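You operate a simulated robot arm through the tools that you are given. There is no shell and no other tool.

The job below is to be done with a simulated robot arm. You get a single attempt, and the scene is never put back.

JOB
Put the smaller mushroom on the stand into the yellow tub and press its lid on.
Fine: stem up; the lid of the tub's colour; the tub stays on the sled, draw the sled out again. Where these are worked on the way, their far stop is far enough and under half their travel is too little: press sled.

It is judged by the outcome, as a careful person would: the job done as asked, and still so three seconds after it is handed in. It fails if anything else is knocked over, pushed out of place, dropped, spilled or broken. Lids that push on must go on centred and level and be pressed home; caps that screw on are set level and turned clockwise until they are tight.

ROBOT AND FRAMES
A 6-joint arm with a two-finger parallel gripper, fixed in place. Base frame: the origin is on the floor under the middle of its stand, x ahead of it, y to its left, z up; the work surface is at about z = 0.68. Lengths are in m, angles in rad, forces in N, time in s.
With the tool pointing down near the work surface it reaches from about 0.56 to 0.94 m from the base axis. Its first joint turns from -2.601 to 2.601 rad. Payload 3.43 kg.
Tool frame: the origin (TCP) lies between the finger pads and is the grasp point; the fingertips stand 0.034 m ahead of it; z points along the fingers, y is the line along which they close. The gripper opens to 0.128 m. The fingers are 0.024 m wide and 0.012 m thick; the gripper's body (0.048 by 0.13 m) begins 0.096 m behind the TCP.
Orientation is that of the tool frame in the base frame, as [roll, pitch, yaw] about the fixed x, y, z axes, in that order (R = Rz(yaw) Ry(pitch) Rx(roll)). With the fingers straight down and closing along the base's y, the tool's x points along the base's -x, its y along +y and its z along -z.

CONTROLS
- The arm moves only by the tool nudge_tool. Its arguments are lists of equal length, an entry for each row: "slide": the shift along the tool's x, y, z in m, a list of three; "rot": the turn, a rotation vector about the tool's x, y, z in rad, a list of three; "hand": the gripper command, from -1 (fully open) to 1 (shut), values between in proportion. In form: {"slide": [[x, y, z], ...], "rot": [[rx, ry, rz], ...], "hand": [hand, ...]}. A call has 1 to 20 rows; each row is the pose to reach, as a shift and turn from the pose commanded when the call began, along the tool's axes at that moment. Each row takes 0.2 s and may step no farther than 0.05 m and 0.15 rad from the row before; otherwise, or with a gripper value out of range, the whole call is refused. Where a pose cannot be reached the arm comes as near as it can. A force on the tool above 90 N (or 10 N above the force at the start of the call, whichever is more), or a blocked arm, ends the call early, and 0.2 s more pass. Each finger travels about 0.108 m/s and halts on what it meets, pressing with about 33 N; the grip force reading is that of the motor and also rises with nothing between the fingers. The clock runs only during rows and for 0.2 s after the last one: add rows that repeat a pose to give the fingers time. It gives the time, the measured TCP pose, the force on the tool (base axes), the opening and the grip force at its end, in the units of the frame above (readings bear some noise), with the torque about the TCP (base axes, N m) and any sound that the robot's microphone picked up.
- Cameras (640 x 400 px; columns grow to the right, rows downward): "scene" is fixed at [0.401, -0.6506, 1.2583]; the picture's right is [0.76, -0.65, 0.00], its down [-0.32, -0.37, -0.87] and it looks along [0.57, 0.66, -0.49] (base axes); focal length 261 px, centre (320, 200). "wrist" rides on the gripper at [0.076, -0.011, -0.16] in the tool frame; the picture's right is [0.15, 0.99, 0.00], its down [-0.88, 0.13, -0.46] and it looks along [-0.45, 0.07, 0.89] (tool axes); focal length 234 px, centre (320, 200). There is no depth. A picture from a camera that has moved, and an enlarged one, comes with that camera's place and axes in the base frame and with its lens.
- get_image(camera): a new picture of that camera. It takes no simulated time.
- slide_trunk(by): slides the trunk up (or, below 0, down) by that many m; the arm rides with it, the base frame stays. It gives what a move gives, with no picture.
- inspect(camera, box): a new picture of the part [left, top, right, bottom] of that camera's present view, enlarged. It takes no simulated time.
- job_done(): hands the job in; it is judged then, once.

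Nothing tells you positions but the pictures and the camera data. Unless the task says otherwise, let go and move clear before handing in.

The tools are called after "Request:" by a JSON object that holds its "api" and its "payload". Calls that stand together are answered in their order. nudge_tool: Moves the arm, as the interface text tells. Its arguments: {"type":"object","properties":{"slide":{"type":"array"},"rot":{"type":"array"},"hand":{"type":"array"}},"required":["slide","rot","hand"]} The other tools are called the same way: slide_trunk (by) moves the trunk up or down; get_image (camera) takes a picture; inspect (camera, box) takes an enlarged picture of a part of a camera's view; job_done () hands the job in.

At the start:

```text
clock: 0.0
tool_pos: [0.7591, -0.3143, 1.1011]
orientation: [3.141, 0.0, -3.141]
contact_force: [0.0, -0.3, -0.7]
moment: [-0.01, -0.02, 0.02]
opening: 0.1281
grip_force: 0.1
trunk travel left (down, up): [-0.575, 0.135]
```

scene: 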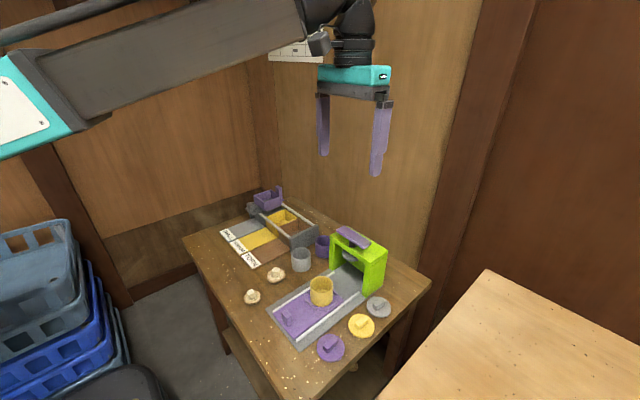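
wrist: 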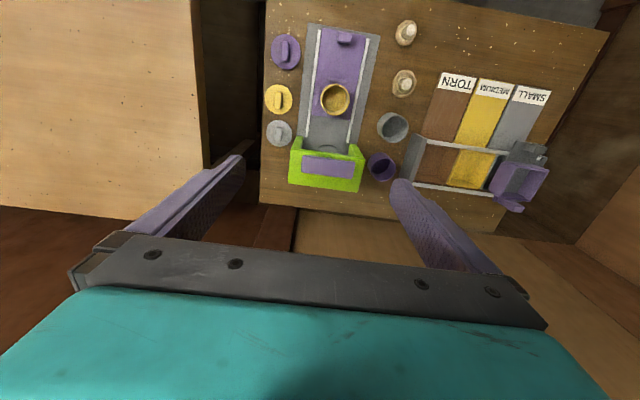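

I see a table with tubs, lids, two mushrooms, a sled (purple plate) with a green press, and the arm hovering above. I'll take enlarged pictures first to understand the fixtures.

Request:
{"api": "inspect", "payload": {"camera": "scene", "box": [180, 180, 440, 380]}}

Request:
{"api": "inspect", "payload": {"camera": "wrist", "box": [250, 0, 450, 200]}}

Request:
{"api": "inspect", "payload": {"camera": "wrist", "box": [370, 0, 610, 220]}}

Request:
{"api": "inspect", "payload": {"camera": "scene", "box": [260, 220, 400, 370]}}

```text
2.00 times, centred on (310, 280) of scene
camera zoom: at [0.401, -0.6506, 1.2583], right [0.76, -0.65, 0.0], down [-0.32, -0.37, -0.87], along [0.57, 0.66, -0.49], focal length 522 px, centre (340, 40)
```

zoom: 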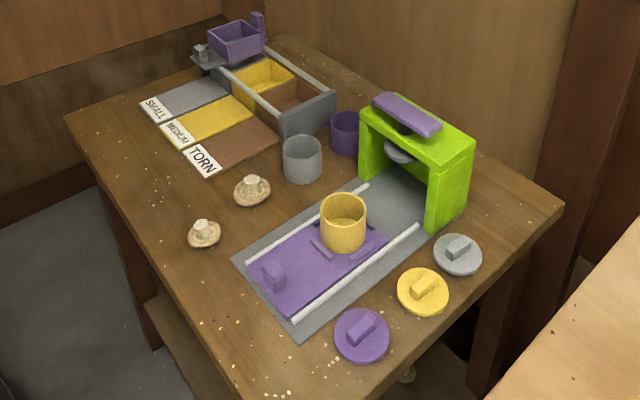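

```text
2.00 times, centred on (350, 100) of wrist
camera zoom: at [0.6839, -0.3256, 1.2602], right [-0.15, 0.99, 0.0], down [0.88, 0.13, 0.46], along [0.45, 0.07, -0.89], focal length 468 px, centre (260, 400)
```

zoom: 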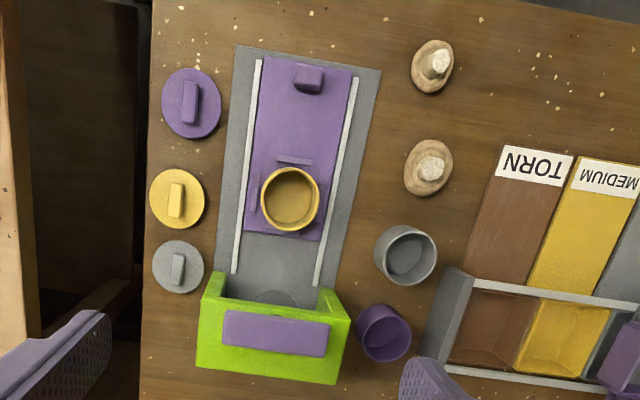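

```text
1.82 times, centred on (490, 110) of wrist
camera zoom: at [0.6839, -0.3256, 1.2602], right [-0.15, 0.99, 0.0], down [0.88, 0.13, 0.46], along [0.45, 0.07, -0.89], focal length 426 px, centre (11, 364)
```

zoom: 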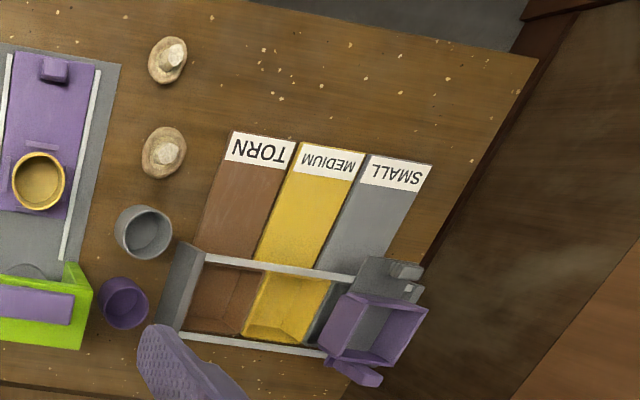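

```text
2.67 times, centred on (330, 295) of scene
camera zoom: at [0.401, -0.6506, 1.2583], right [0.76, -0.65, 0.0], down [-0.32, -0.37, -0.87], along [0.57, 0.66, -0.49], focal length 695 px, centre (293, -53)
```

zoom: 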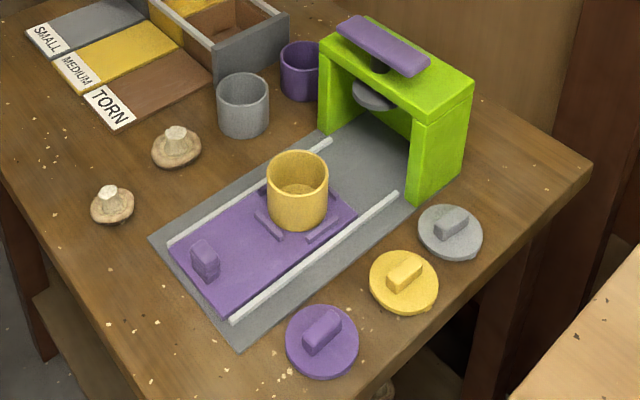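

The table is the stand: the yellow tub sits on the purple sled at about (0.72, -0.287), the press bar is near (0.823, -0.289, 0.84), and the yellow lid is near (0.737, -0.411). Next I'll look closely at the two mushrooms, the press and the lid.

Request:
{"api": "inspect", "payload": {"camera": "scene", "box": [235, 255, 305, 310]}}

Request:
{"api": "inspect", "payload": {"camera": "wrist", "box": [380, 10, 440, 110]}}

Request:
{"api": "inspect", "payload": {"camera": "scene", "box": [300, 220, 400, 300]}}

Request:
{"api": "inspect", "payload": {"camera": "scene", "box": [310, 300, 410, 390]}}

Request:
{"api": "inspect", "payload": {"camera": "wrist", "box": [260, 20, 370, 200]}}

```text
7.27 times, centred on (270, 282) of scene
camera zoom: at [0.401, -0.6506, 1.2583], right [0.76, -0.65, 0.0], down [-0.32, -0.37, -0.87], along [0.57, 0.66, -0.49], focal length 1896 px, centre (684, -400)
```

zoom: 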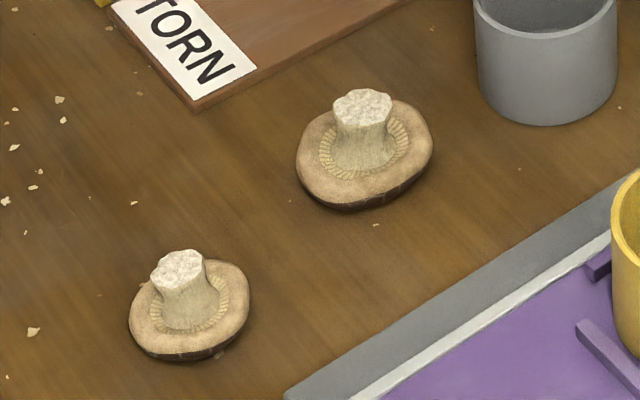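

```text
4.00 times, centred on (410, 60) of wrist
camera zoom: at [0.6839, -0.3256, 1.2602], right [-0.15, 0.99, 0.0], down [0.88, 0.13, 0.46], along [0.45, 0.07, -0.89], focal length 937 px, centre (-40, 760)
```

zoom: 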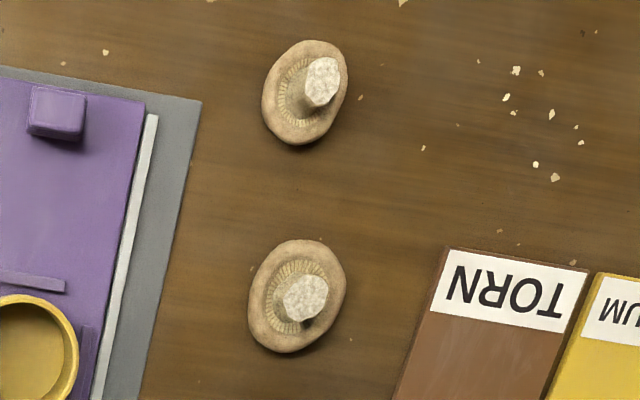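

```text
5.00 times, centred on (350, 260) of scene
camera zoom: at [0.401, -0.6506, 1.2583], right [0.76, -0.65, 0.0], down [-0.32, -0.37, -0.87], along [0.57, 0.66, -0.49], focal length 1304 px, centre (170, -100)
```

zoom: 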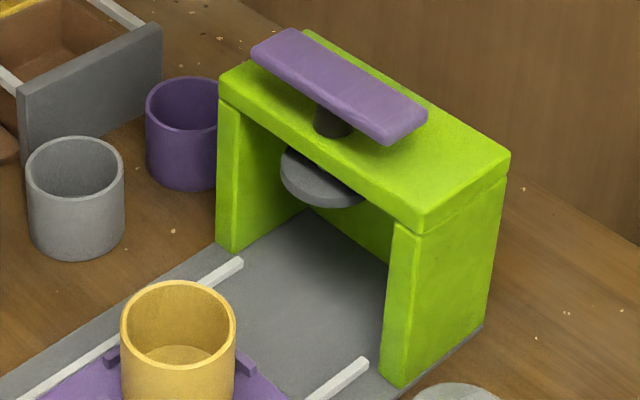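

```text
4.44 times, centred on (360, 345) of scene
camera zoom: at [0.401, -0.6506, 1.2583], right [0.76, -0.65, 0.0], down [-0.32, -0.37, -0.87], along [0.57, 0.66, -0.49], focal length 1159 px, centre (142, -444)
```

zoom: 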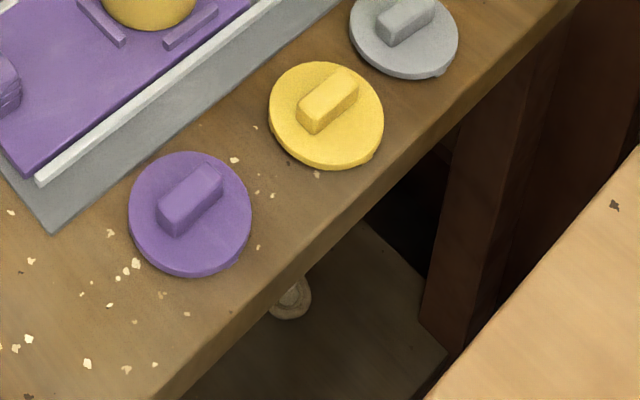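

```text
2.22 times, centred on (315, 110) of wrist
camera zoom: at [0.6839, -0.3256, 1.2602], right [-0.15, 0.99, 0.0], down [0.88, 0.13, 0.46], along [0.45, 0.07, -0.89], focal length 520 px, centre (331, 400)
```

zoom: 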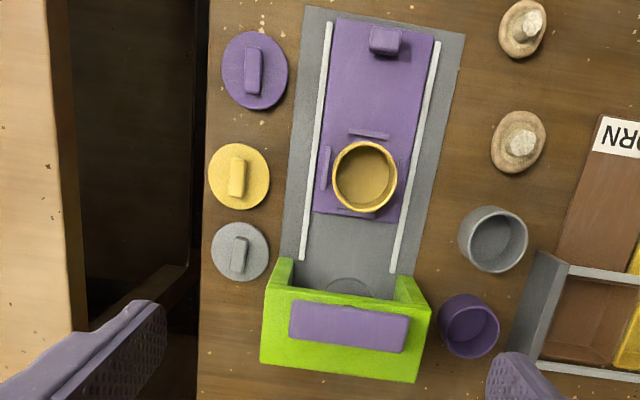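

There is also a mushroom on something below the table top, so I'll look at that more closely to be sure of which one is meant.

Request:
{"api": "inspect", "payload": {"camera": "scene", "box": [335, 345, 385, 385]}}

Request:
{"api": "inspect", "payload": {"camera": "scene", "box": [180, 220, 440, 400]}}

```text
10.00 times, centred on (360, 365) of scene
camera zoom: at [0.401, -0.6506, 1.2583], right [0.76, -0.65, 0.0], down [-0.32, -0.37, -0.87], along [0.57, 0.66, -0.49], focal length 2607 px, centre (-80, -1450)
```

zoom: 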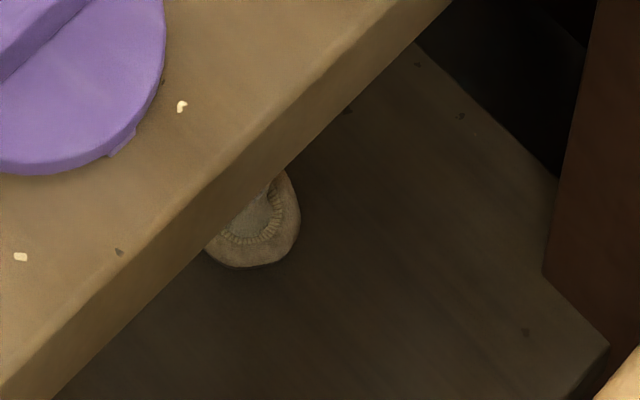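

```text
2.22 times, centred on (310, 310) of scene
camera zoom: at [0.401, -0.6506, 1.2583], right [0.76, -0.65, 0.0], down [-0.32, -0.37, -0.87], along [0.57, 0.66, -0.49], focal length 579 px, centre (342, -44)
```

zoom: 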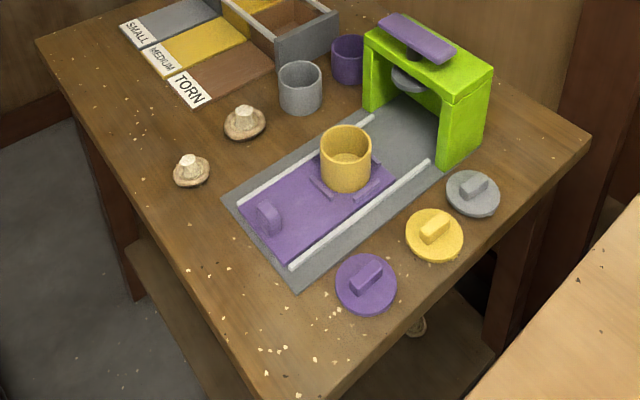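

Two mushrooms lie on the table top and a third on the shelf below. The smaller one on the top is near (0.576, -0.168), stem up, about 44 mm across. I'll move above it for a closer look with the wrist camera.

Request:
{"api": "nudge_tool", "payload": {"slide": [[0.023, 0.018, 0.028], [0.046, 0.036, 0.056], [0.069, 0.055, 0.084], [0.092, 0.073, 0.112], [0.115, 0.091, 0.14], [0.138, 0.11, 0.168], [0.161, 0.128, 0.196], [0.183, 0.146, 0.22], [0.183, 0.146, 0.22]], "rot": [[0, 0, 0], [0, 0, 0], [0, 0, 0], [0, 0, 0], [0, 0, 0], [0, 0, 0], [0, 0, 0], [0, 0, 0], [0, 0, 0]], "hand": [-0.6, -0.2, 0.1, 0.1, 0.1, 0.1, 0.1, 0.1, 0.1]}}

Request:
{"api": "get_image", "payload": {"camera": "wrist"}}

Request:
{"api": "get_image", "payload": {"camera": "scene"}}

```text
clock: 2.0
tool_pos: [0.5753, -0.1678, 0.8805]
orientation: [3.141, 0.001, -3.14]
contact_force: [0.8, 0.8, 0.2]
moment: [-0.02, 0.01, -0.01]
opening: 0.0578
grip_force: 0.0
trunk travel left (down, up): [-0.575, 0.135]
```

```text
taken
camera wrist: at [0.5001, -0.1797, 1.0404], right [-0.15, 0.99, 0.0], down [0.88, 0.13, 0.46], along [0.45, 0.07, -0.89], focal length 234 px, centre (320, 200)
```

wrist: 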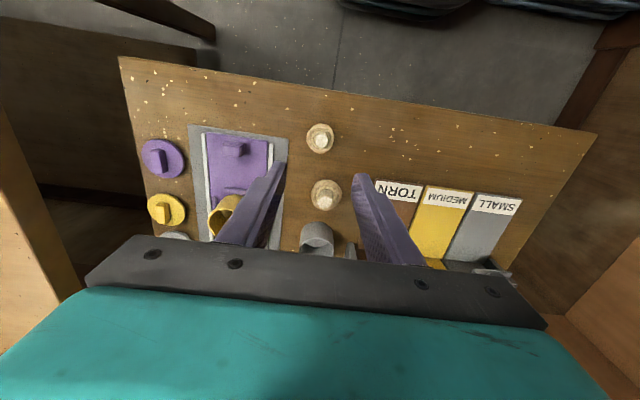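

```text
taken
```

scene: 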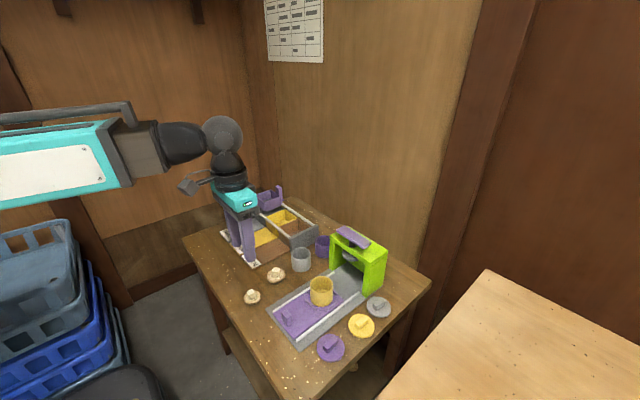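

The gripper is above the smaller mushroom. I'll enlarge the wrist view to get the mushroom's centre and the tub and lid places precisely.

Request:
{"api": "inspect", "payload": {"camera": "wrist", "box": [290, 110, 360, 170]}}

Request:
{"api": "inspect", "payload": {"camera": "wrist", "box": [130, 120, 290, 240]}}

```text
6.67 times, centred on (325, 140) of wrist
camera zoom: at [0.5001, -0.1797, 1.0404], right [-0.15, 0.99, 0.0], down [0.88, 0.13, 0.46], along [0.45, 0.07, -0.89], focal length 1561 px, centre (287, 600)
```

zoom: 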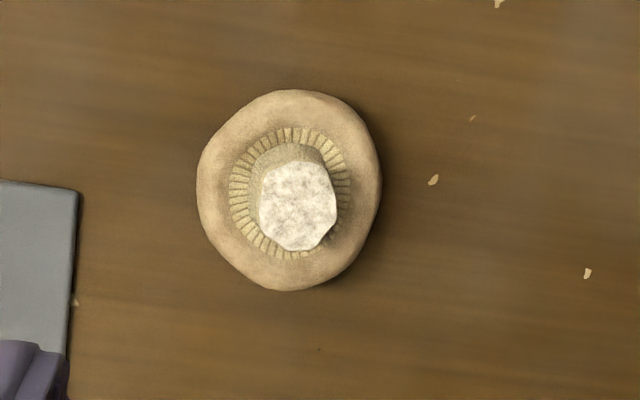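

```text
3.33 times, centred on (210, 180) of wrist
camera zoom: at [0.5001, -0.1797, 1.0404], right [-0.15, 0.99, 0.0], down [0.88, 0.13, 0.46], along [0.45, 0.07, -0.89], focal length 781 px, centre (687, 267)
```

zoom: 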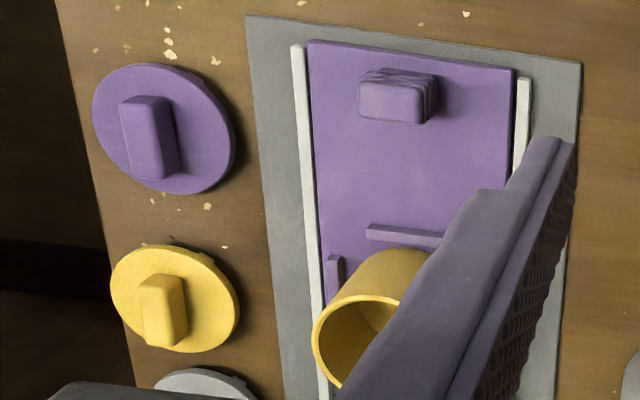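

The stem is at about (0.574, -0.166) with its top near z = 0.716. I'll come down with the fingers around the stem, tips just above the cap.

Request:
{"api": "nudge_tool", "payload": {"slide": [[0.0, 0.0015, 0.03], [0.0005, 0.0018, 0.06], [0.001, 0.0018, 0.09], [0.001, 0.0018, 0.12], [0.001, 0.0018, 0.14], [0.001, 0.0018, 0.14]], "rot": [[0, 0, 0], [0, 0, 0], [0, 0, 0], [0, 0, 0], [0, 0, 0], [0, 0, 0]], "hand": [0.1, 0.1, 0.1, 0.1, 0.1, 0.1]}}

Request:
{"api": "get_image", "payload": {"camera": "wrist"}}

Request:
{"api": "inspect", "payload": {"camera": "scene", "box": [215, 250, 305, 310]}}

```text
clock: 3.4
tool_pos: [0.5752, -0.1664, 0.7376]
orientation: [3.14, -0.001, -3.141]
contact_force: [-0.4, 0.3, -0.3]
moment: [-0.06, -0.01, 0.0]
opening: 0.0577
grip_force: 0.0
trunk travel left (down, up): [-0.575, 0.135]
```

```text
taken
camera wrist: at [0.4994, -0.1779, 0.8982], right [-0.15, 0.99, 0.0], down [0.88, 0.13, 0.46], along [0.45, 0.07, -0.89], focal length 234 px, centre (320, 200)
```

wrist: 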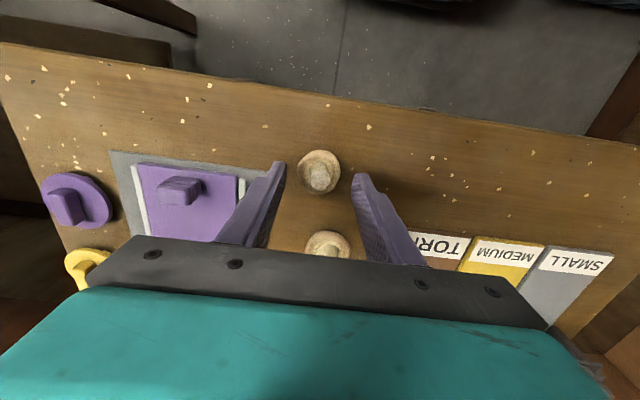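

```text
6.67 times, centred on (260, 280) of scene
camera zoom: at [0.401, -0.6506, 1.2583], right [0.76, -0.65, 0.0], down [-0.32, -0.37, -0.87], along [0.57, 0.66, -0.49], focal length 1738 px, centre (720, -333)
```

zoom: 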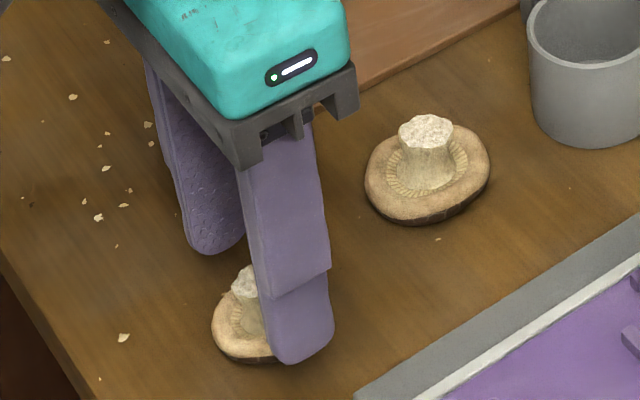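

The fingers straddle the mushroom. I'll check the alignment closely before closing.

Request:
{"api": "inspect", "payload": {"camera": "wrist", "box": [260, 140, 380, 215]}}

```text
5.33 times, centred on (320, 178) of wrist
camera zoom: at [0.4994, -0.1779, 0.8982], right [-0.15, 0.99, 0.0], down [0.88, 0.13, 0.46], along [0.45, 0.07, -0.89], focal length 1249 px, centre (320, 320)
```

zoom: 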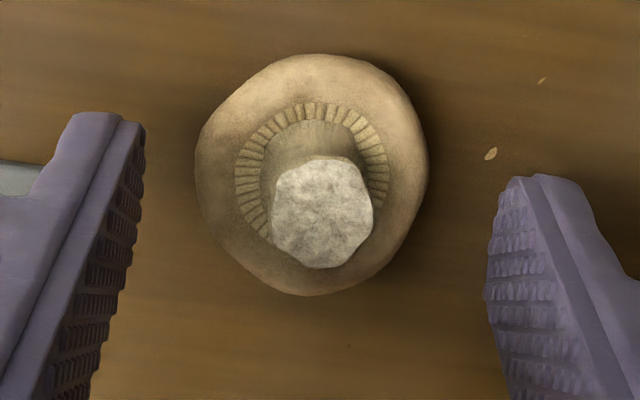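

The stem is centred between the fingers. I'll lower 2 mm and close on the stem.

Request:
{"api": "nudge_tool", "payload": {"slide": [[0.001, 0.0, 0.002], [0.001, 0.0, 0.0025], [0.001, 0.0, 0.0025], [0.001, 0.0, 0.0025], [0.001, 0.0, 0.0025], [0.001, 0.0, 0.0025]], "rot": [[0, 0, 0], [0, 0, 0], [0, 0, 0], [0, 0, 0], [0, 0, 0], [0, 0, 0]], "hand": [0.1, 0.4, 0.7, 0.9, 0.9, 0.9]}}

Request:
{"api": "inspect", "payload": {"camera": "wrist", "box": [260, 140, 380, 215]}}

Request:
{"api": "inspect", "payload": {"camera": "scene", "box": [215, 250, 305, 310]}}

```text
clock: 4.8
tool_pos: [0.5744, -0.1668, 0.7375]
orientation: [3.141, 0.0, -3.141]
contact_force: [0.6, -0.2, 0.3]
moment: [-0.04, 0.0, 0.01]
opening: 0.0156
grip_force: 11.9
trunk travel left (down, up): [-0.575, 0.135]
```

```text
5.33 times, centred on (320, 178) of wrist
camera zoom: at [0.4986, -0.1782, 0.8968], right [-0.15, 0.99, 0.0], down [0.88, 0.13, 0.46], along [0.45, 0.07, -0.89], focal length 1249 px, centre (320, 320)
```

zoom: 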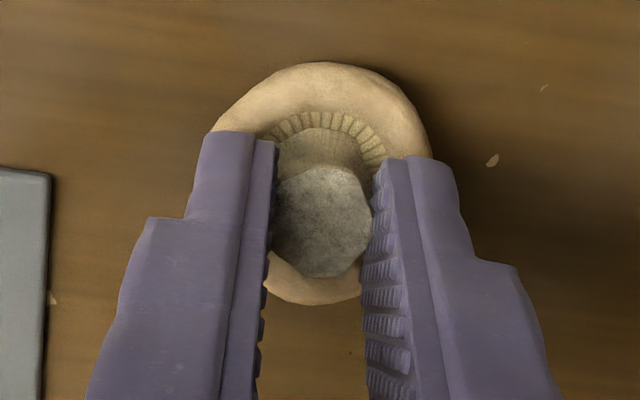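

```text
6.67 times, centred on (260, 280) of scene
camera zoom: at [0.401, -0.6506, 1.2583], right [0.76, -0.65, 0.0], down [-0.32, -0.37, -0.87], along [0.57, 0.66, -0.49], focal length 1738 px, centre (720, -333)
```

zoom: 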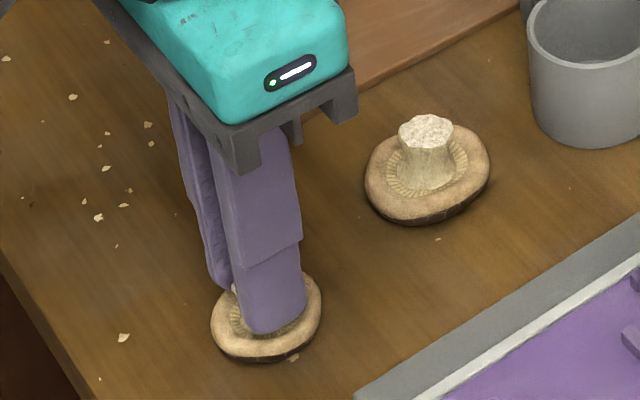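

The stem is gripped (opening 15.6 mm). I'll close fully for a firmer hold and lift straight up, then check.

Request:
{"api": "nudge_tool", "payload": {"slide": [[0, 0, 0], [0, 0, 0], [0, 0, -0.02], [0, 0, -0.05], [0, 0, -0.085], [0, 0, -0.12], [0, 0, -0.12]], "rot": [[0, 0, 0], [0, 0, 0], [0, 0, 0], [0, 0, 0], [0, 0, 0], [0, 0, 0], [0, 0, 0]], "hand": [1, 1, 1, 1, 1, 1, 1]}}

Request:
{"api": "get_image", "payload": {"camera": "wrist"}}

Request:
{"api": "inspect", "payload": {"camera": "scene", "box": [200, 200, 320, 300]}}

```text
clock: 6.4
tool_pos: [0.5743, -0.1659, 0.8591]
orientation: [-3.141, 0.001, -3.141]
contact_force: [0.2, -0.4, 1.0]
moment: [0.03, 0.01, -0.03]
opening: 0.0158
grip_force: 12.4
trunk travel left (down, up): [-0.575, 0.135]
```

```text
taken
camera wrist: at [0.4997, -0.1777, 1.0189], right [-0.15, 0.99, 0.0], down [0.88, 0.13, 0.46], along [0.45, 0.07, -0.89], focal length 234 px, centre (320, 200)
```

wrist: 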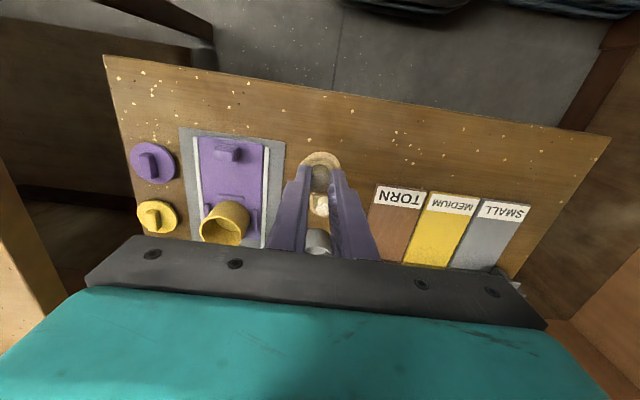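

```text
4.00 times, centred on (260, 250) of scene
camera zoom: at [0.401, -0.6506, 1.2583], right [0.76, -0.65, 0.0], down [-0.32, -0.37, -0.87], along [0.57, 0.66, -0.49], focal length 1043 px, centre (560, 0)
```

zoom: 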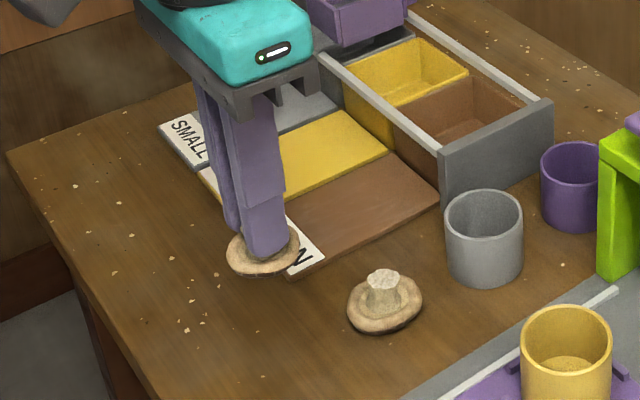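

The mushroom is held level. I'll enlarge the tub in the wrist view to measure its centre and rim height.

Request:
{"api": "inspect", "payload": {"camera": "wrist", "box": [170, 120, 290, 250]}}

Request:
{"api": "inspect", "payload": {"camera": "scene", "box": [280, 255, 360, 315]}}

```text
3.08 times, centred on (230, 185) of wrist
camera zoom: at [0.4997, -0.1777, 1.0189], right [-0.15, 0.99, 0.0], down [0.88, 0.13, 0.46], along [0.45, 0.07, -0.89], focal length 720 px, centre (597, 246)
```

zoom: 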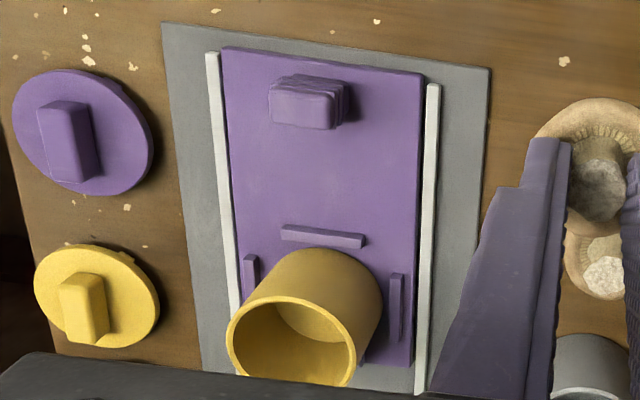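

```text
6.67 times, centred on (320, 285) of scene
camera zoom: at [0.401, -0.6506, 1.2583], right [0.76, -0.65, 0.0], down [-0.32, -0.37, -0.87], along [0.57, 0.66, -0.49], focal length 1738 px, centre (320, -367)
```

zoom: 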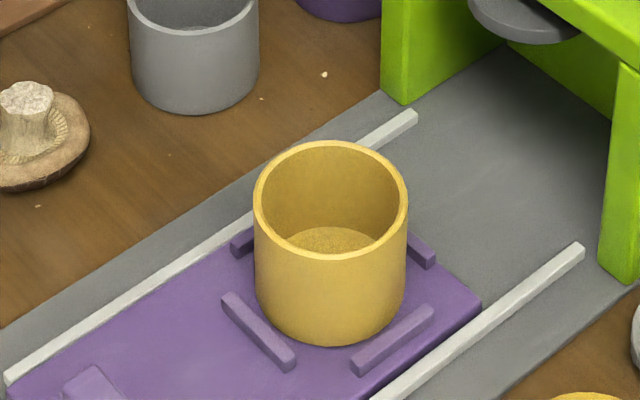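

The tub sits in a nest of four small bars, centred near (0.714, -0.290) with its rim near z = 0.742. I'll move the mushroom above it at the present height and then measure the offset again from there.

Request:
{"api": "nudge_tool", "payload": {"slide": [[-0.02, -0.018, 0], [-0.045, -0.04, 0], [-0.07, -0.062, 0], [-0.095, -0.083, 0], [-0.12, -0.105, 0], [-0.14, -0.1235, 0], [-0.14, -0.1235, 0]], "rot": [[0, 0, 0], [0, 0, 0], [0, 0, 0], [0, 0, 0], [0, 0, 0], [0, 0, 0], [0, 0, 0]], "hand": [1, 1, 1, 1, 1, 1, 1]}}

Request:
{"api": "get_image", "payload": {"camera": "wrist"}}

Request:
{"api": "inspect", "payload": {"camera": "wrist", "box": [260, 100, 380, 220]}}

Request:
{"api": "inspect", "payload": {"camera": "scene", "box": [270, 215, 370, 315]}}

```text
clock: 8.0
tool_pos: [0.7137, -0.289, 0.8585]
orientation: [-3.141, 0.0, -3.139]
contact_force: [-0.1, -0.1, -0.1]
moment: [0.01, -0.03, -0.02]
opening: 0.0157
grip_force: 12.6
trunk travel left (down, up): [-0.575, 0.135]
```

```text
taken
camera wrist: at [0.638, -0.301, 1.0178], right [-0.15, 0.99, 0.0], down [0.88, 0.13, 0.46], along [0.45, 0.07, -0.89], focal length 234 px, centre (320, 200)
```

wrist: 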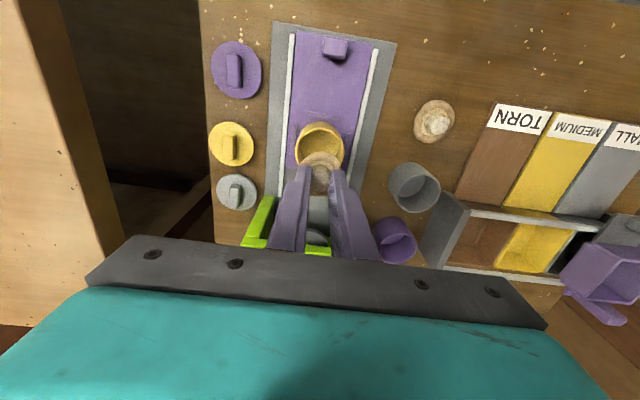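

```text
3.33 times, centred on (320, 160) of wrist
camera zoom: at [0.638, -0.301, 1.0178], right [-0.15, 0.99, 0.0], down [0.88, 0.13, 0.46], along [0.45, 0.07, -0.89], focal length 781 px, centre (320, 333)
```

zoom: 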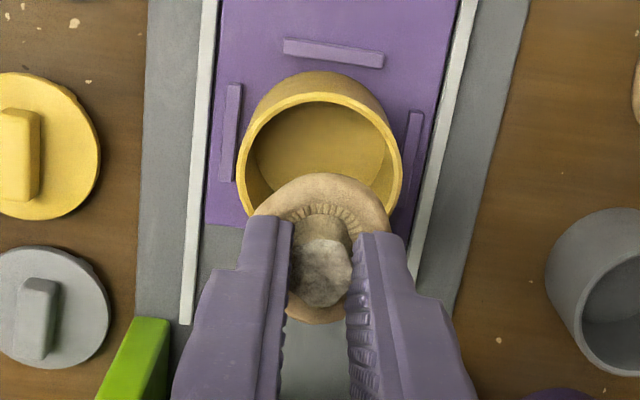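

```text
4.00 times, centred on (320, 265) of scene
camera zoom: at [0.401, -0.6506, 1.2583], right [0.76, -0.65, 0.0], down [-0.32, -0.37, -0.87], along [0.57, 0.66, -0.49], focal length 1043 px, centre (320, -60)
```

zoom: 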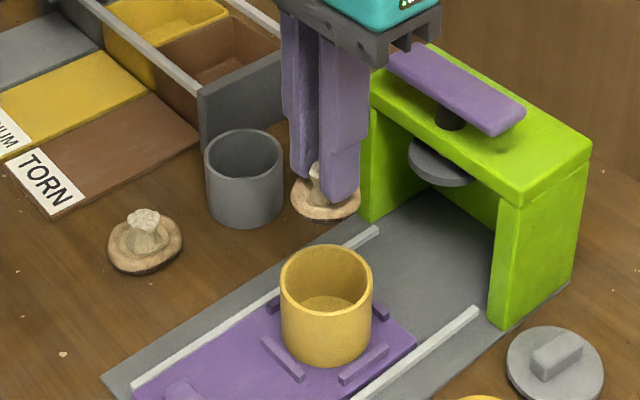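

The mushroom is within 1 mm of the tub's axis at (0.714, -0.290). I'll lower it most of the way into the tub and check.

Request:
{"api": "nudge_tool", "payload": {"slide": [[-0.0005, -0.0005, 0.02], [-0.001, -0.001, 0.045], [-0.001, -0.001, 0.065], [-0.001, -0.001, 0.08], [-0.001, -0.001, 0.0935], [-0.001, -0.001, 0.0935]], "rot": [[0, 0, 0], [0, 0, 0], [0, 0, 0], [0, 0, 0], [0, 0, 0], [0, 0, 0]], "hand": [1, 1, 1, 1, 1, 1]}}

Request:
{"api": "inspect", "payload": {"camera": "wrist", "box": [260, 100, 380, 220]}}

Request:
{"api": "inspect", "payload": {"camera": "scene", "box": [280, 245, 360, 315]}}

```text
clock: 9.4
tool_pos: [0.7168, -0.2914, 0.765]
orientation: [3.141, 0.0, -3.14]
contact_force: [-0.3, -0.2, -0.2]
moment: [0.0, 0.02, -0.02]
opening: 0.0156
grip_force: 11.8
trunk travel left (down, up): [-0.575, 0.135]
```

```text
3.33 times, centred on (320, 160) of wrist
camera zoom: at [0.6407, -0.3021, 0.924], right [-0.15, 0.99, 0.0], down [0.88, 0.13, 0.46], along [0.45, 0.07, -0.89], focal length 781 px, centre (320, 333)
```

zoom: 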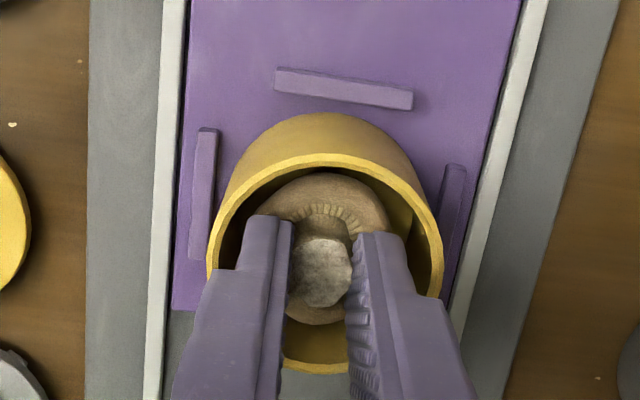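

```text
5.71 times, centred on (320, 280) of scene
camera zoom: at [0.401, -0.6506, 1.2583], right [0.76, -0.65, 0.0], down [-0.32, -0.37, -0.87], along [0.57, 0.66, -0.49], focal length 1490 px, centre (320, -257)
```

zoom: 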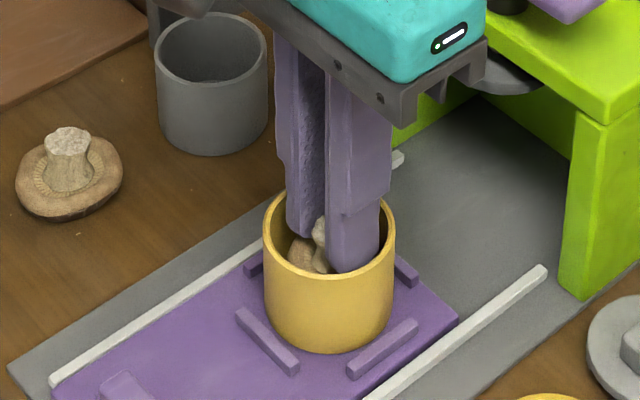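

The mushroom is inside the tub but about 3 mm too far toward +x. I'll shift it back and lower further, watching the force.

Request:
{"api": "nudge_tool", "payload": {"slide": [[0.003, 0.001, 0.0], [0.003, 0.001, 0.004], [0.003, 0.001, 0.008], [0.003, 0.001, 0.011], [0.003, 0.001, 0.011]], "rot": [[0, 0, 0], [0, 0, 0], [0, 0, 0], [0, 0, 0], [0, 0, 0]], "hand": [1, 1, 1, 1, 1]}}

Request:
{"api": "inspect", "payload": {"camera": "wrist", "box": [260, 100, 380, 220]}}

```text
clock: 10.6
tool_pos: [0.7132, -0.2912, 0.7534]
orientation: [3.141, 0.0, -3.141]
contact_force: [-0.6, -0.5, -0.2]
moment: [-0.01, 0.0, -0.01]
opening: 0.0157
grip_force: 12.4
trunk travel left (down, up): [-0.575, 0.135]
```

```text
3.33 times, centred on (320, 160) of wrist
camera zoom: at [0.6373, -0.3013, 0.9134], right [-0.15, 0.99, 0.0], down [0.88, 0.13, 0.46], along [0.45, 0.07, -0.89], focal length 781 px, centre (320, 333)
```

zoom: 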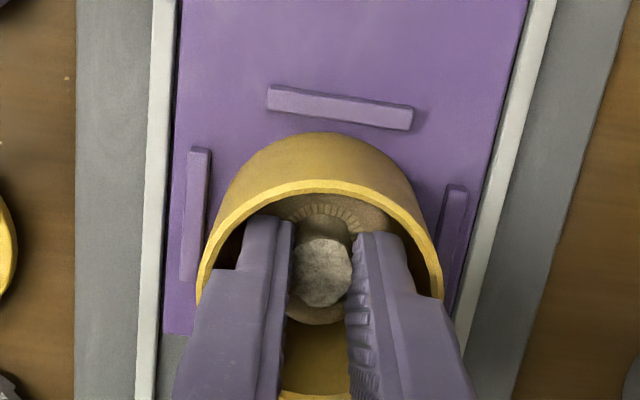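

Centred now with no contact yet. I'll lower a few millimetres more until the cap touches the floor of the tub.

Request:
{"api": "nudge_tool", "payload": {"slide": [[0, 0.001, 0.001], [0, 0.001, 0.002], [0, 0.001, 0.003], [0, 0.001, 0.003]], "rot": [[0, 0, 0], [0, 0, 0], [0, 0, 0], [0, 0, 0]], "hand": [1, 1, 1, 1]}}

```text
clock: 11.6
tool_pos: [0.7119, -0.2884, 0.7511]
orientation: [3.141, 0.001, -3.139]
contact_force: [1.9, 0.7, 12.0]
moment: [-0.03, -0.11, 0.01]
opening: 0.0157
grip_force: 12.6
trunk travel left (down, up): [-0.575, 0.135]
```

The cap has touched the tub's floor (12 N). I'll ease off slightly, open the fingers just enough to free the stem within the tub, and lift out.

Request:
{"api": "nudge_tool", "payload": {"slide": [[0, 0, -0.001], [0, 0, -0.0015], [0, 0, -0.0015], [0, 0, -0.0015], [0, 0, -0.0015]], "rot": [[0, 0, 0], [0, 0, 0], [0, 0, 0], [0, 0, 0], [0, 0, 0]], "hand": [1, 1, 0.7, 0.63, 0.63]}}

Request:
{"api": "inspect", "payload": {"camera": "wrist", "box": [260, 100, 380, 220]}}

```text
clock: 12.8
tool_pos: [0.7115, -0.2896, 0.7513]
orientation: [-3.14, 0.001, -3.14]
contact_force: [-0.5, -0.4, -0.5]
moment: [0.01, 0.0, -0.02]
opening: 0.0223
grip_force: 0.0
trunk travel left (down, up): [-0.575, 0.135]
```

```text
3.33 times, centred on (320, 160) of wrist
camera zoom: at [0.6365, -0.3006, 0.9118], right [-0.15, 0.99, 0.0], down [0.88, 0.13, 0.46], along [0.45, 0.07, -0.89], focal length 781 px, centre (320, 333)
```

zoom: 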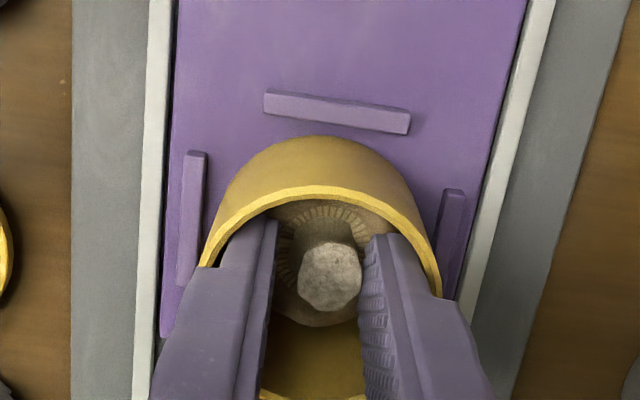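

The fingers are free of the stem. I'll lift straight out.

Request:
{"api": "nudge_tool", "payload": {"slide": [[0, 0.001, -0.004], [0, 0.001, -0.02], [0, 0.001, -0.05], [0, 0.001, -0.09], [0, 0.001, -0.09]], "rot": [[0, 0, 0], [0, 0, 0], [0, 0, 0], [0, 0, 0], [0, 0, 0]], "hand": [0.63, 0.63, 0.63, 0.63, 0.63]}}

Request:
{"api": "get_image", "payload": {"camera": "wrist"}}

Request:
{"api": "inspect", "payload": {"camera": "wrist", "box": [260, 100, 380, 220]}}

Request:
{"api": "inspect", "payload": {"camera": "scene", "box": [280, 245, 360, 315]}}

```text
clock: 14.0
tool_pos: [0.7131, -0.2873, 0.8421]
orientation: [3.141, 0.0, -3.141]
contact_force: [0.1, -1.0, -0.8]
moment: [-0.01, -0.01, -0.01]
opening: 0.0223
grip_force: 0.0
trunk travel left (down, up): [-0.575, 0.135]
```

```text
taken
camera wrist: at [0.6374, -0.2989, 1.0019], right [-0.15, 0.99, 0.0], down [0.88, 0.13, 0.46], along [0.45, 0.07, -0.89], focal length 234 px, centre (320, 200)
```

wrist: 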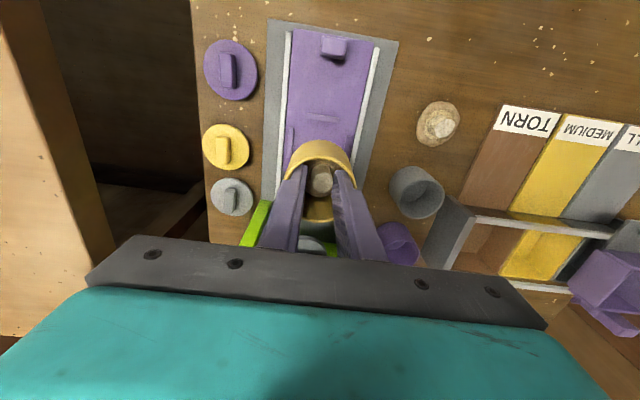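

```text
3.33 times, centred on (320, 160) of wrist
camera zoom: at [0.6374, -0.2989, 1.0019], right [-0.15, 0.99, 0.0], down [0.88, 0.13, 0.46], along [0.45, 0.07, -0.89], focal length 781 px, centre (320, 333)
```

zoom: 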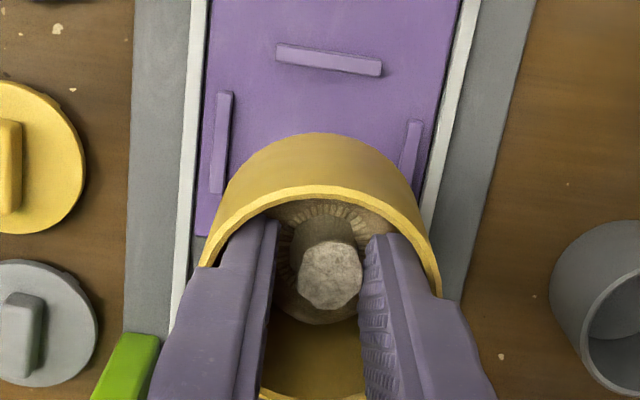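

```text
5.71 times, centred on (320, 280) of scene
camera zoom: at [0.401, -0.6506, 1.2583], right [0.76, -0.65, 0.0], down [-0.32, -0.37, -0.87], along [0.57, 0.66, -0.49], focal length 1490 px, centre (320, -257)
```

zoom: 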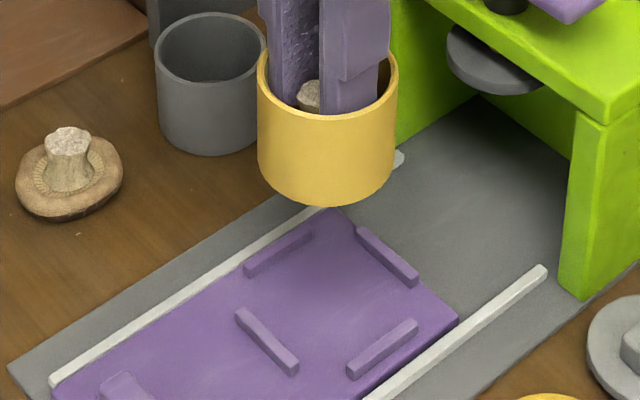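

The tub came up with the fingers: their outer corners are wedged against its inner wall. I'll lower it back exactly along the same path into its nest, slowly at the end, keeping the fingers as they are.

Request:
{"api": "nudge_tool", "payload": {"slide": [[0, 0, 0.02], [0, 0, 0.04], [0, 0, 0.06], [0, -0.0005, 0.075], [0, -0.001, 0.08], [0, -0.001, 0.08]], "rot": [[0, 0, 0], [0, 0, 0], [0, 0, 0], [0, 0, 0], [0, 0, 0], [0, 0, 0]], "hand": [0.63, 0.63, 0.63, 0.63, 0.63, 0.63]}}

Request:
{"api": "inspect", "payload": {"camera": "wrist", "box": [240, 80, 400, 220]}}

Request:
{"api": "inspect", "payload": {"camera": "scene", "box": [290, 265, 350, 315]}}

```text
clock: 15.4
tool_pos: [0.7127, -0.2884, 0.7623]
orientation: [3.14, -0.001, 3.141]
contact_force: [0.7, 0.2, -0.2]
moment: [0.03, -0.03, 0.0]
opening: 0.0228
grip_force: 0.0
trunk travel left (down, up): [-0.575, 0.135]
```

```text
2.86 times, centred on (320, 150) of wrist
camera zoom: at [0.6367, -0.3001, 0.9218], right [-0.15, 0.99, 0.0], down [0.88, 0.13, 0.46], along [0.45, 0.07, -0.89], focal length 669 px, centre (320, 343)
```

zoom: 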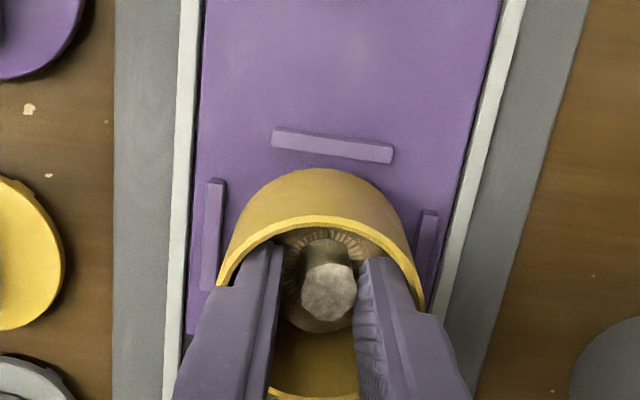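

```text
8.00 times, centred on (320, 290) of scene
camera zoom: at [0.401, -0.6506, 1.2583], right [0.76, -0.65, 0.0], down [-0.32, -0.37, -0.87], along [0.57, 0.66, -0.49], focal length 2086 px, centre (320, -520)
```

zoom: 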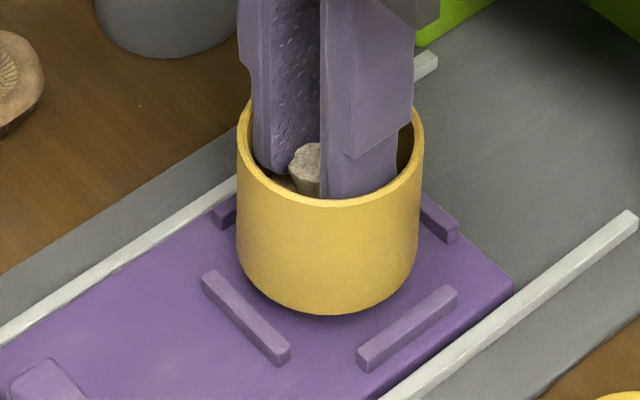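

The tub is about a centimetre above its nest and hanging level. I'll continue down slowly.

Request:
{"api": "nudge_tool", "payload": {"slide": [[0, 0, 0.003], [0, 0, 0.006], [0, 0, 0.008], [0, 0, 0.009], [0, 0, 0.009]], "rot": [[0, 0, 0], [0, 0, 0], [0, 0, 0], [0, 0, 0], [0, 0, 0]], "hand": [0.63, 0.63, 0.63, 0.63, 0.63]}}

Request:
{"api": "inspect", "payload": {"camera": "scene", "box": [290, 265, 350, 315]}}

Request:
{"api": "inspect", "payload": {"camera": "wrist", "box": [240, 80, 400, 220]}}

```text
clock: 16.6
tool_pos: [0.7133, -0.2882, 0.753]
orientation: [3.141, 0.0, 3.141]
contact_force: [0.1, 0.3, -0.9]
moment: [-0.03, -0.02, 0.0]
opening: 0.0225
grip_force: 0.1
trunk travel left (down, up): [-0.575, 0.135]
```

```text
8.00 times, centred on (320, 290) of scene
camera zoom: at [0.401, -0.6506, 1.2583], right [0.76, -0.65, 0.0], down [-0.32, -0.37, -0.87], along [0.57, 0.66, -0.49], focal length 2086 px, centre (320, -520)
```

zoom: 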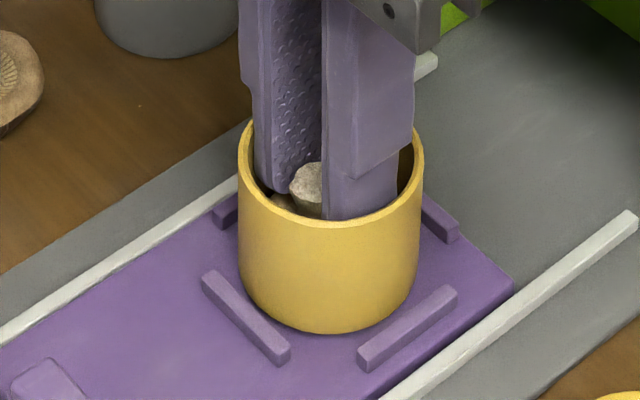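

```text
2.86 times, centred on (320, 150) of wrist
camera zoom: at [0.6371, -0.3002, 0.9128], right [-0.15, 0.99, 0.0], down [0.88, 0.13, 0.46], along [0.45, 0.07, -0.89], focal length 669 px, centre (320, 343)
```

zoom: 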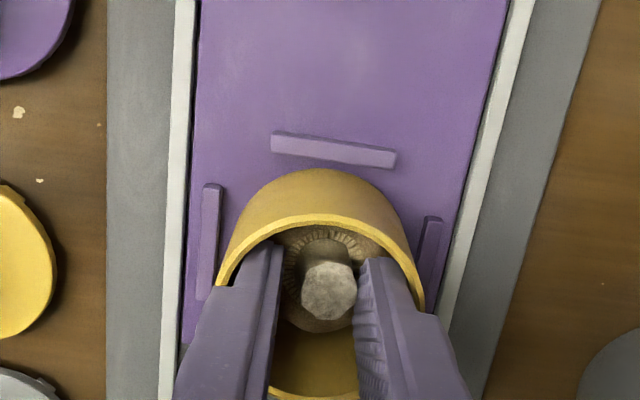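

The tub is about 1–2 mm above the sled and laterally where it started. Lowering the last bit.

Request:
{"api": "nudge_tool", "payload": {"slide": [[0, 0, 0.001], [0, 0, 0.0015], [0, 0, 0.002], [0, 0, 0.002]], "rot": [[0, 0, 0], [0, 0, 0], [0, 0, 0], [0, 0, 0]], "hand": [0.63, 0.63, 0.63, 0.63]}}

Request:
{"api": "inspect", "payload": {"camera": "scene", "box": [290, 265, 350, 315]}}

```text
clock: 17.6
tool_pos: [0.7128, -0.2886, 0.7505]
orientation: [3.141, 0.0, 3.139]
contact_force: [-0.1, 0.5, 0.9]
moment: [0.01, 0.02, 0.02]
opening: 0.0232
grip_force: 0.0
trunk travel left (down, up): [-0.575, 0.135]
```

```text
8.00 times, centred on (320, 290) of scene
camera zoom: at [0.401, -0.6506, 1.2583], right [0.76, -0.65, 0.0], down [-0.32, -0.37, -0.87], along [0.57, 0.66, -0.49], focal length 2086 px, centre (320, -520)
```

zoom: 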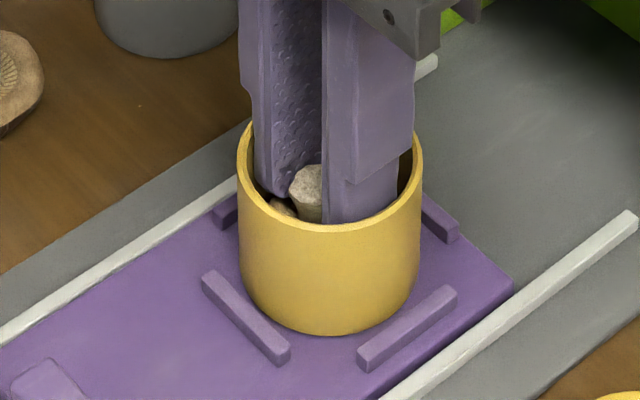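

The tub seems to rest on the sled now. I'll narrow the fingers slightly so they free the wall without gripping the stem, then raise just a centimetre and check.

Request:
{"api": "nudge_tool", "payload": {"slide": [[0, 0, 0.0], [0, 0, 0.0], [0, 0, 0.0], [0, 0, 0.0]], "rot": [[0, 0, 0], [0, 0, 0], [0, 0, 0], [0, 0, 0]], "hand": [0.67, 0.69, 0.7, 0.7]}}

Request:
{"api": "inspect", "payload": {"camera": "wrist", "box": [260, 120, 380, 220]}}

Request:
{"api": "inspect", "payload": {"camera": "scene", "box": [290, 265, 350, 315]}}

```text
clock: 18.6
tool_pos: [0.7127, -0.2891, 0.7519]
orientation: [-3.14, 0.0, -3.14]
contact_force: [0.2, 0.0, -0.1]
moment: [0.0, -0.01, 0.0]
opening: 0.0191
grip_force: 0.0
trunk travel left (down, up): [-0.575, 0.135]
```

```text
4.00 times, centred on (320, 170) of wrist
camera zoom: at [0.6369, -0.3004, 0.9109], right [-0.15, 0.99, 0.0], down [0.88, 0.13, 0.46], along [0.45, 0.07, -0.89], focal length 937 px, centre (320, 320)
```

zoom: 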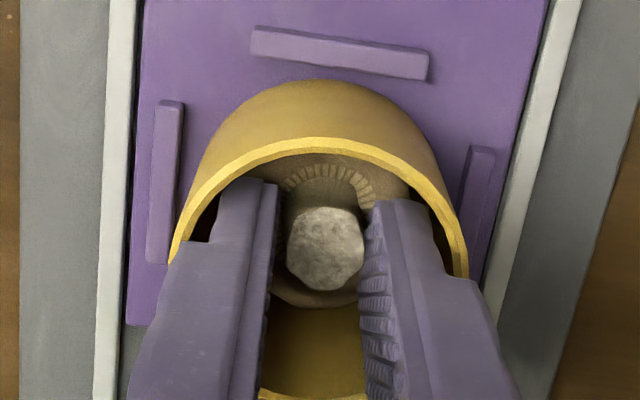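

```text
8.00 times, centred on (320, 290) of scene
camera zoom: at [0.401, -0.6506, 1.2583], right [0.76, -0.65, 0.0], down [-0.32, -0.37, -0.87], along [0.57, 0.66, -0.49], focal length 2086 px, centre (320, -520)
```

zoom: 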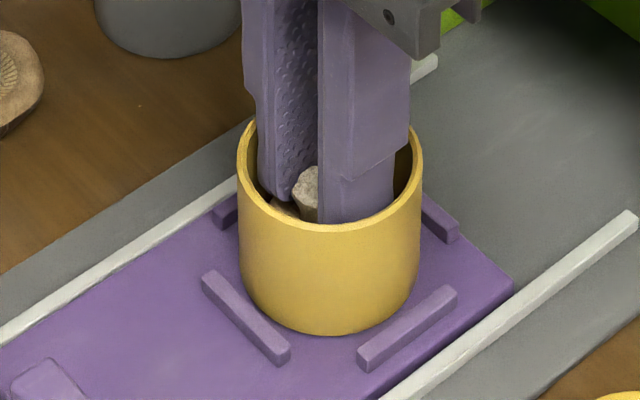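

There's now clearance on both sides of the fingers. I'll raise about a centimetre and check that both the tub and mushroom stay down.

Request:
{"api": "nudge_tool", "payload": {"slide": [[0, 0.0005, 0.0], [0, 0.0005, -0.003], [0, 0.0005, -0.007], [0, 0.0005, -0.012], [0, 0.0005, -0.012]], "rot": [[0, 0, 0], [0, 0, 0], [0, 0, 0], [0, 0, 0], [0, 0, 0]], "hand": [0.7, 0.7, 0.7, 0.7, 0.7]}}

Request:
{"api": "inspect", "payload": {"camera": "wrist", "box": [260, 120, 380, 220]}}

Request:
{"api": "inspect", "payload": {"camera": "scene", "box": [290, 265, 350, 315]}}

```text
clock: 19.8
tool_pos: [0.7138, -0.2888, 0.7636]
orientation: [-3.141, 0.001, 3.141]
contact_force: [0.0, 0.2, 0.0]
moment: [-0.02, 0.0, 0.0]
opening: 0.0191
grip_force: 0.0
trunk travel left (down, up): [-0.575, 0.135]
```

```text
4.00 times, centred on (320, 170) of wrist
camera zoom: at [0.6368, -0.2999, 0.9232], right [-0.15, 0.99, 0.0], down [0.88, 0.13, 0.46], along [0.45, 0.07, -0.89], focal length 937 px, centre (320, 320)
```

zoom: 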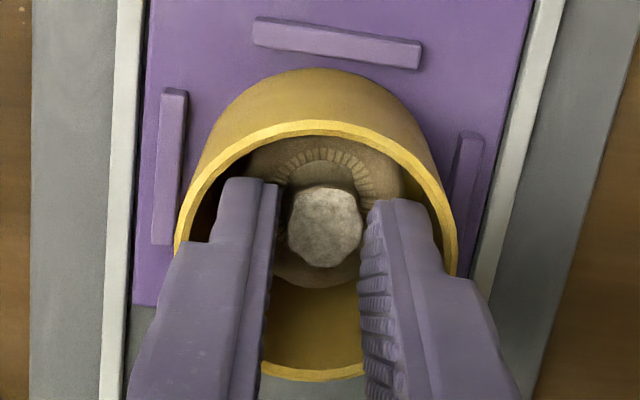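

```text
8.00 times, centred on (320, 290) of scene
camera zoom: at [0.401, -0.6506, 1.2583], right [0.76, -0.65, 0.0], down [-0.32, -0.37, -0.87], along [0.57, 0.66, -0.49], focal length 2086 px, centre (320, -520)
```

zoom: 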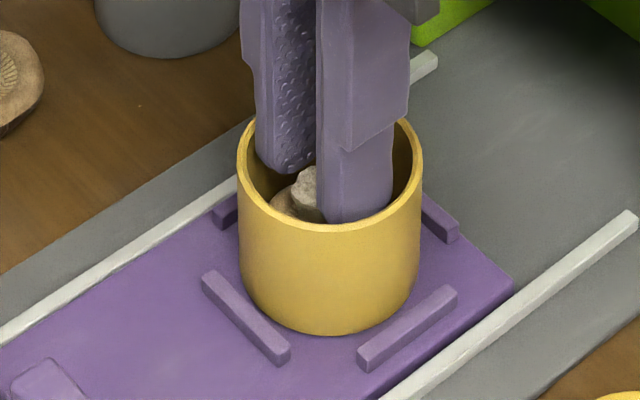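

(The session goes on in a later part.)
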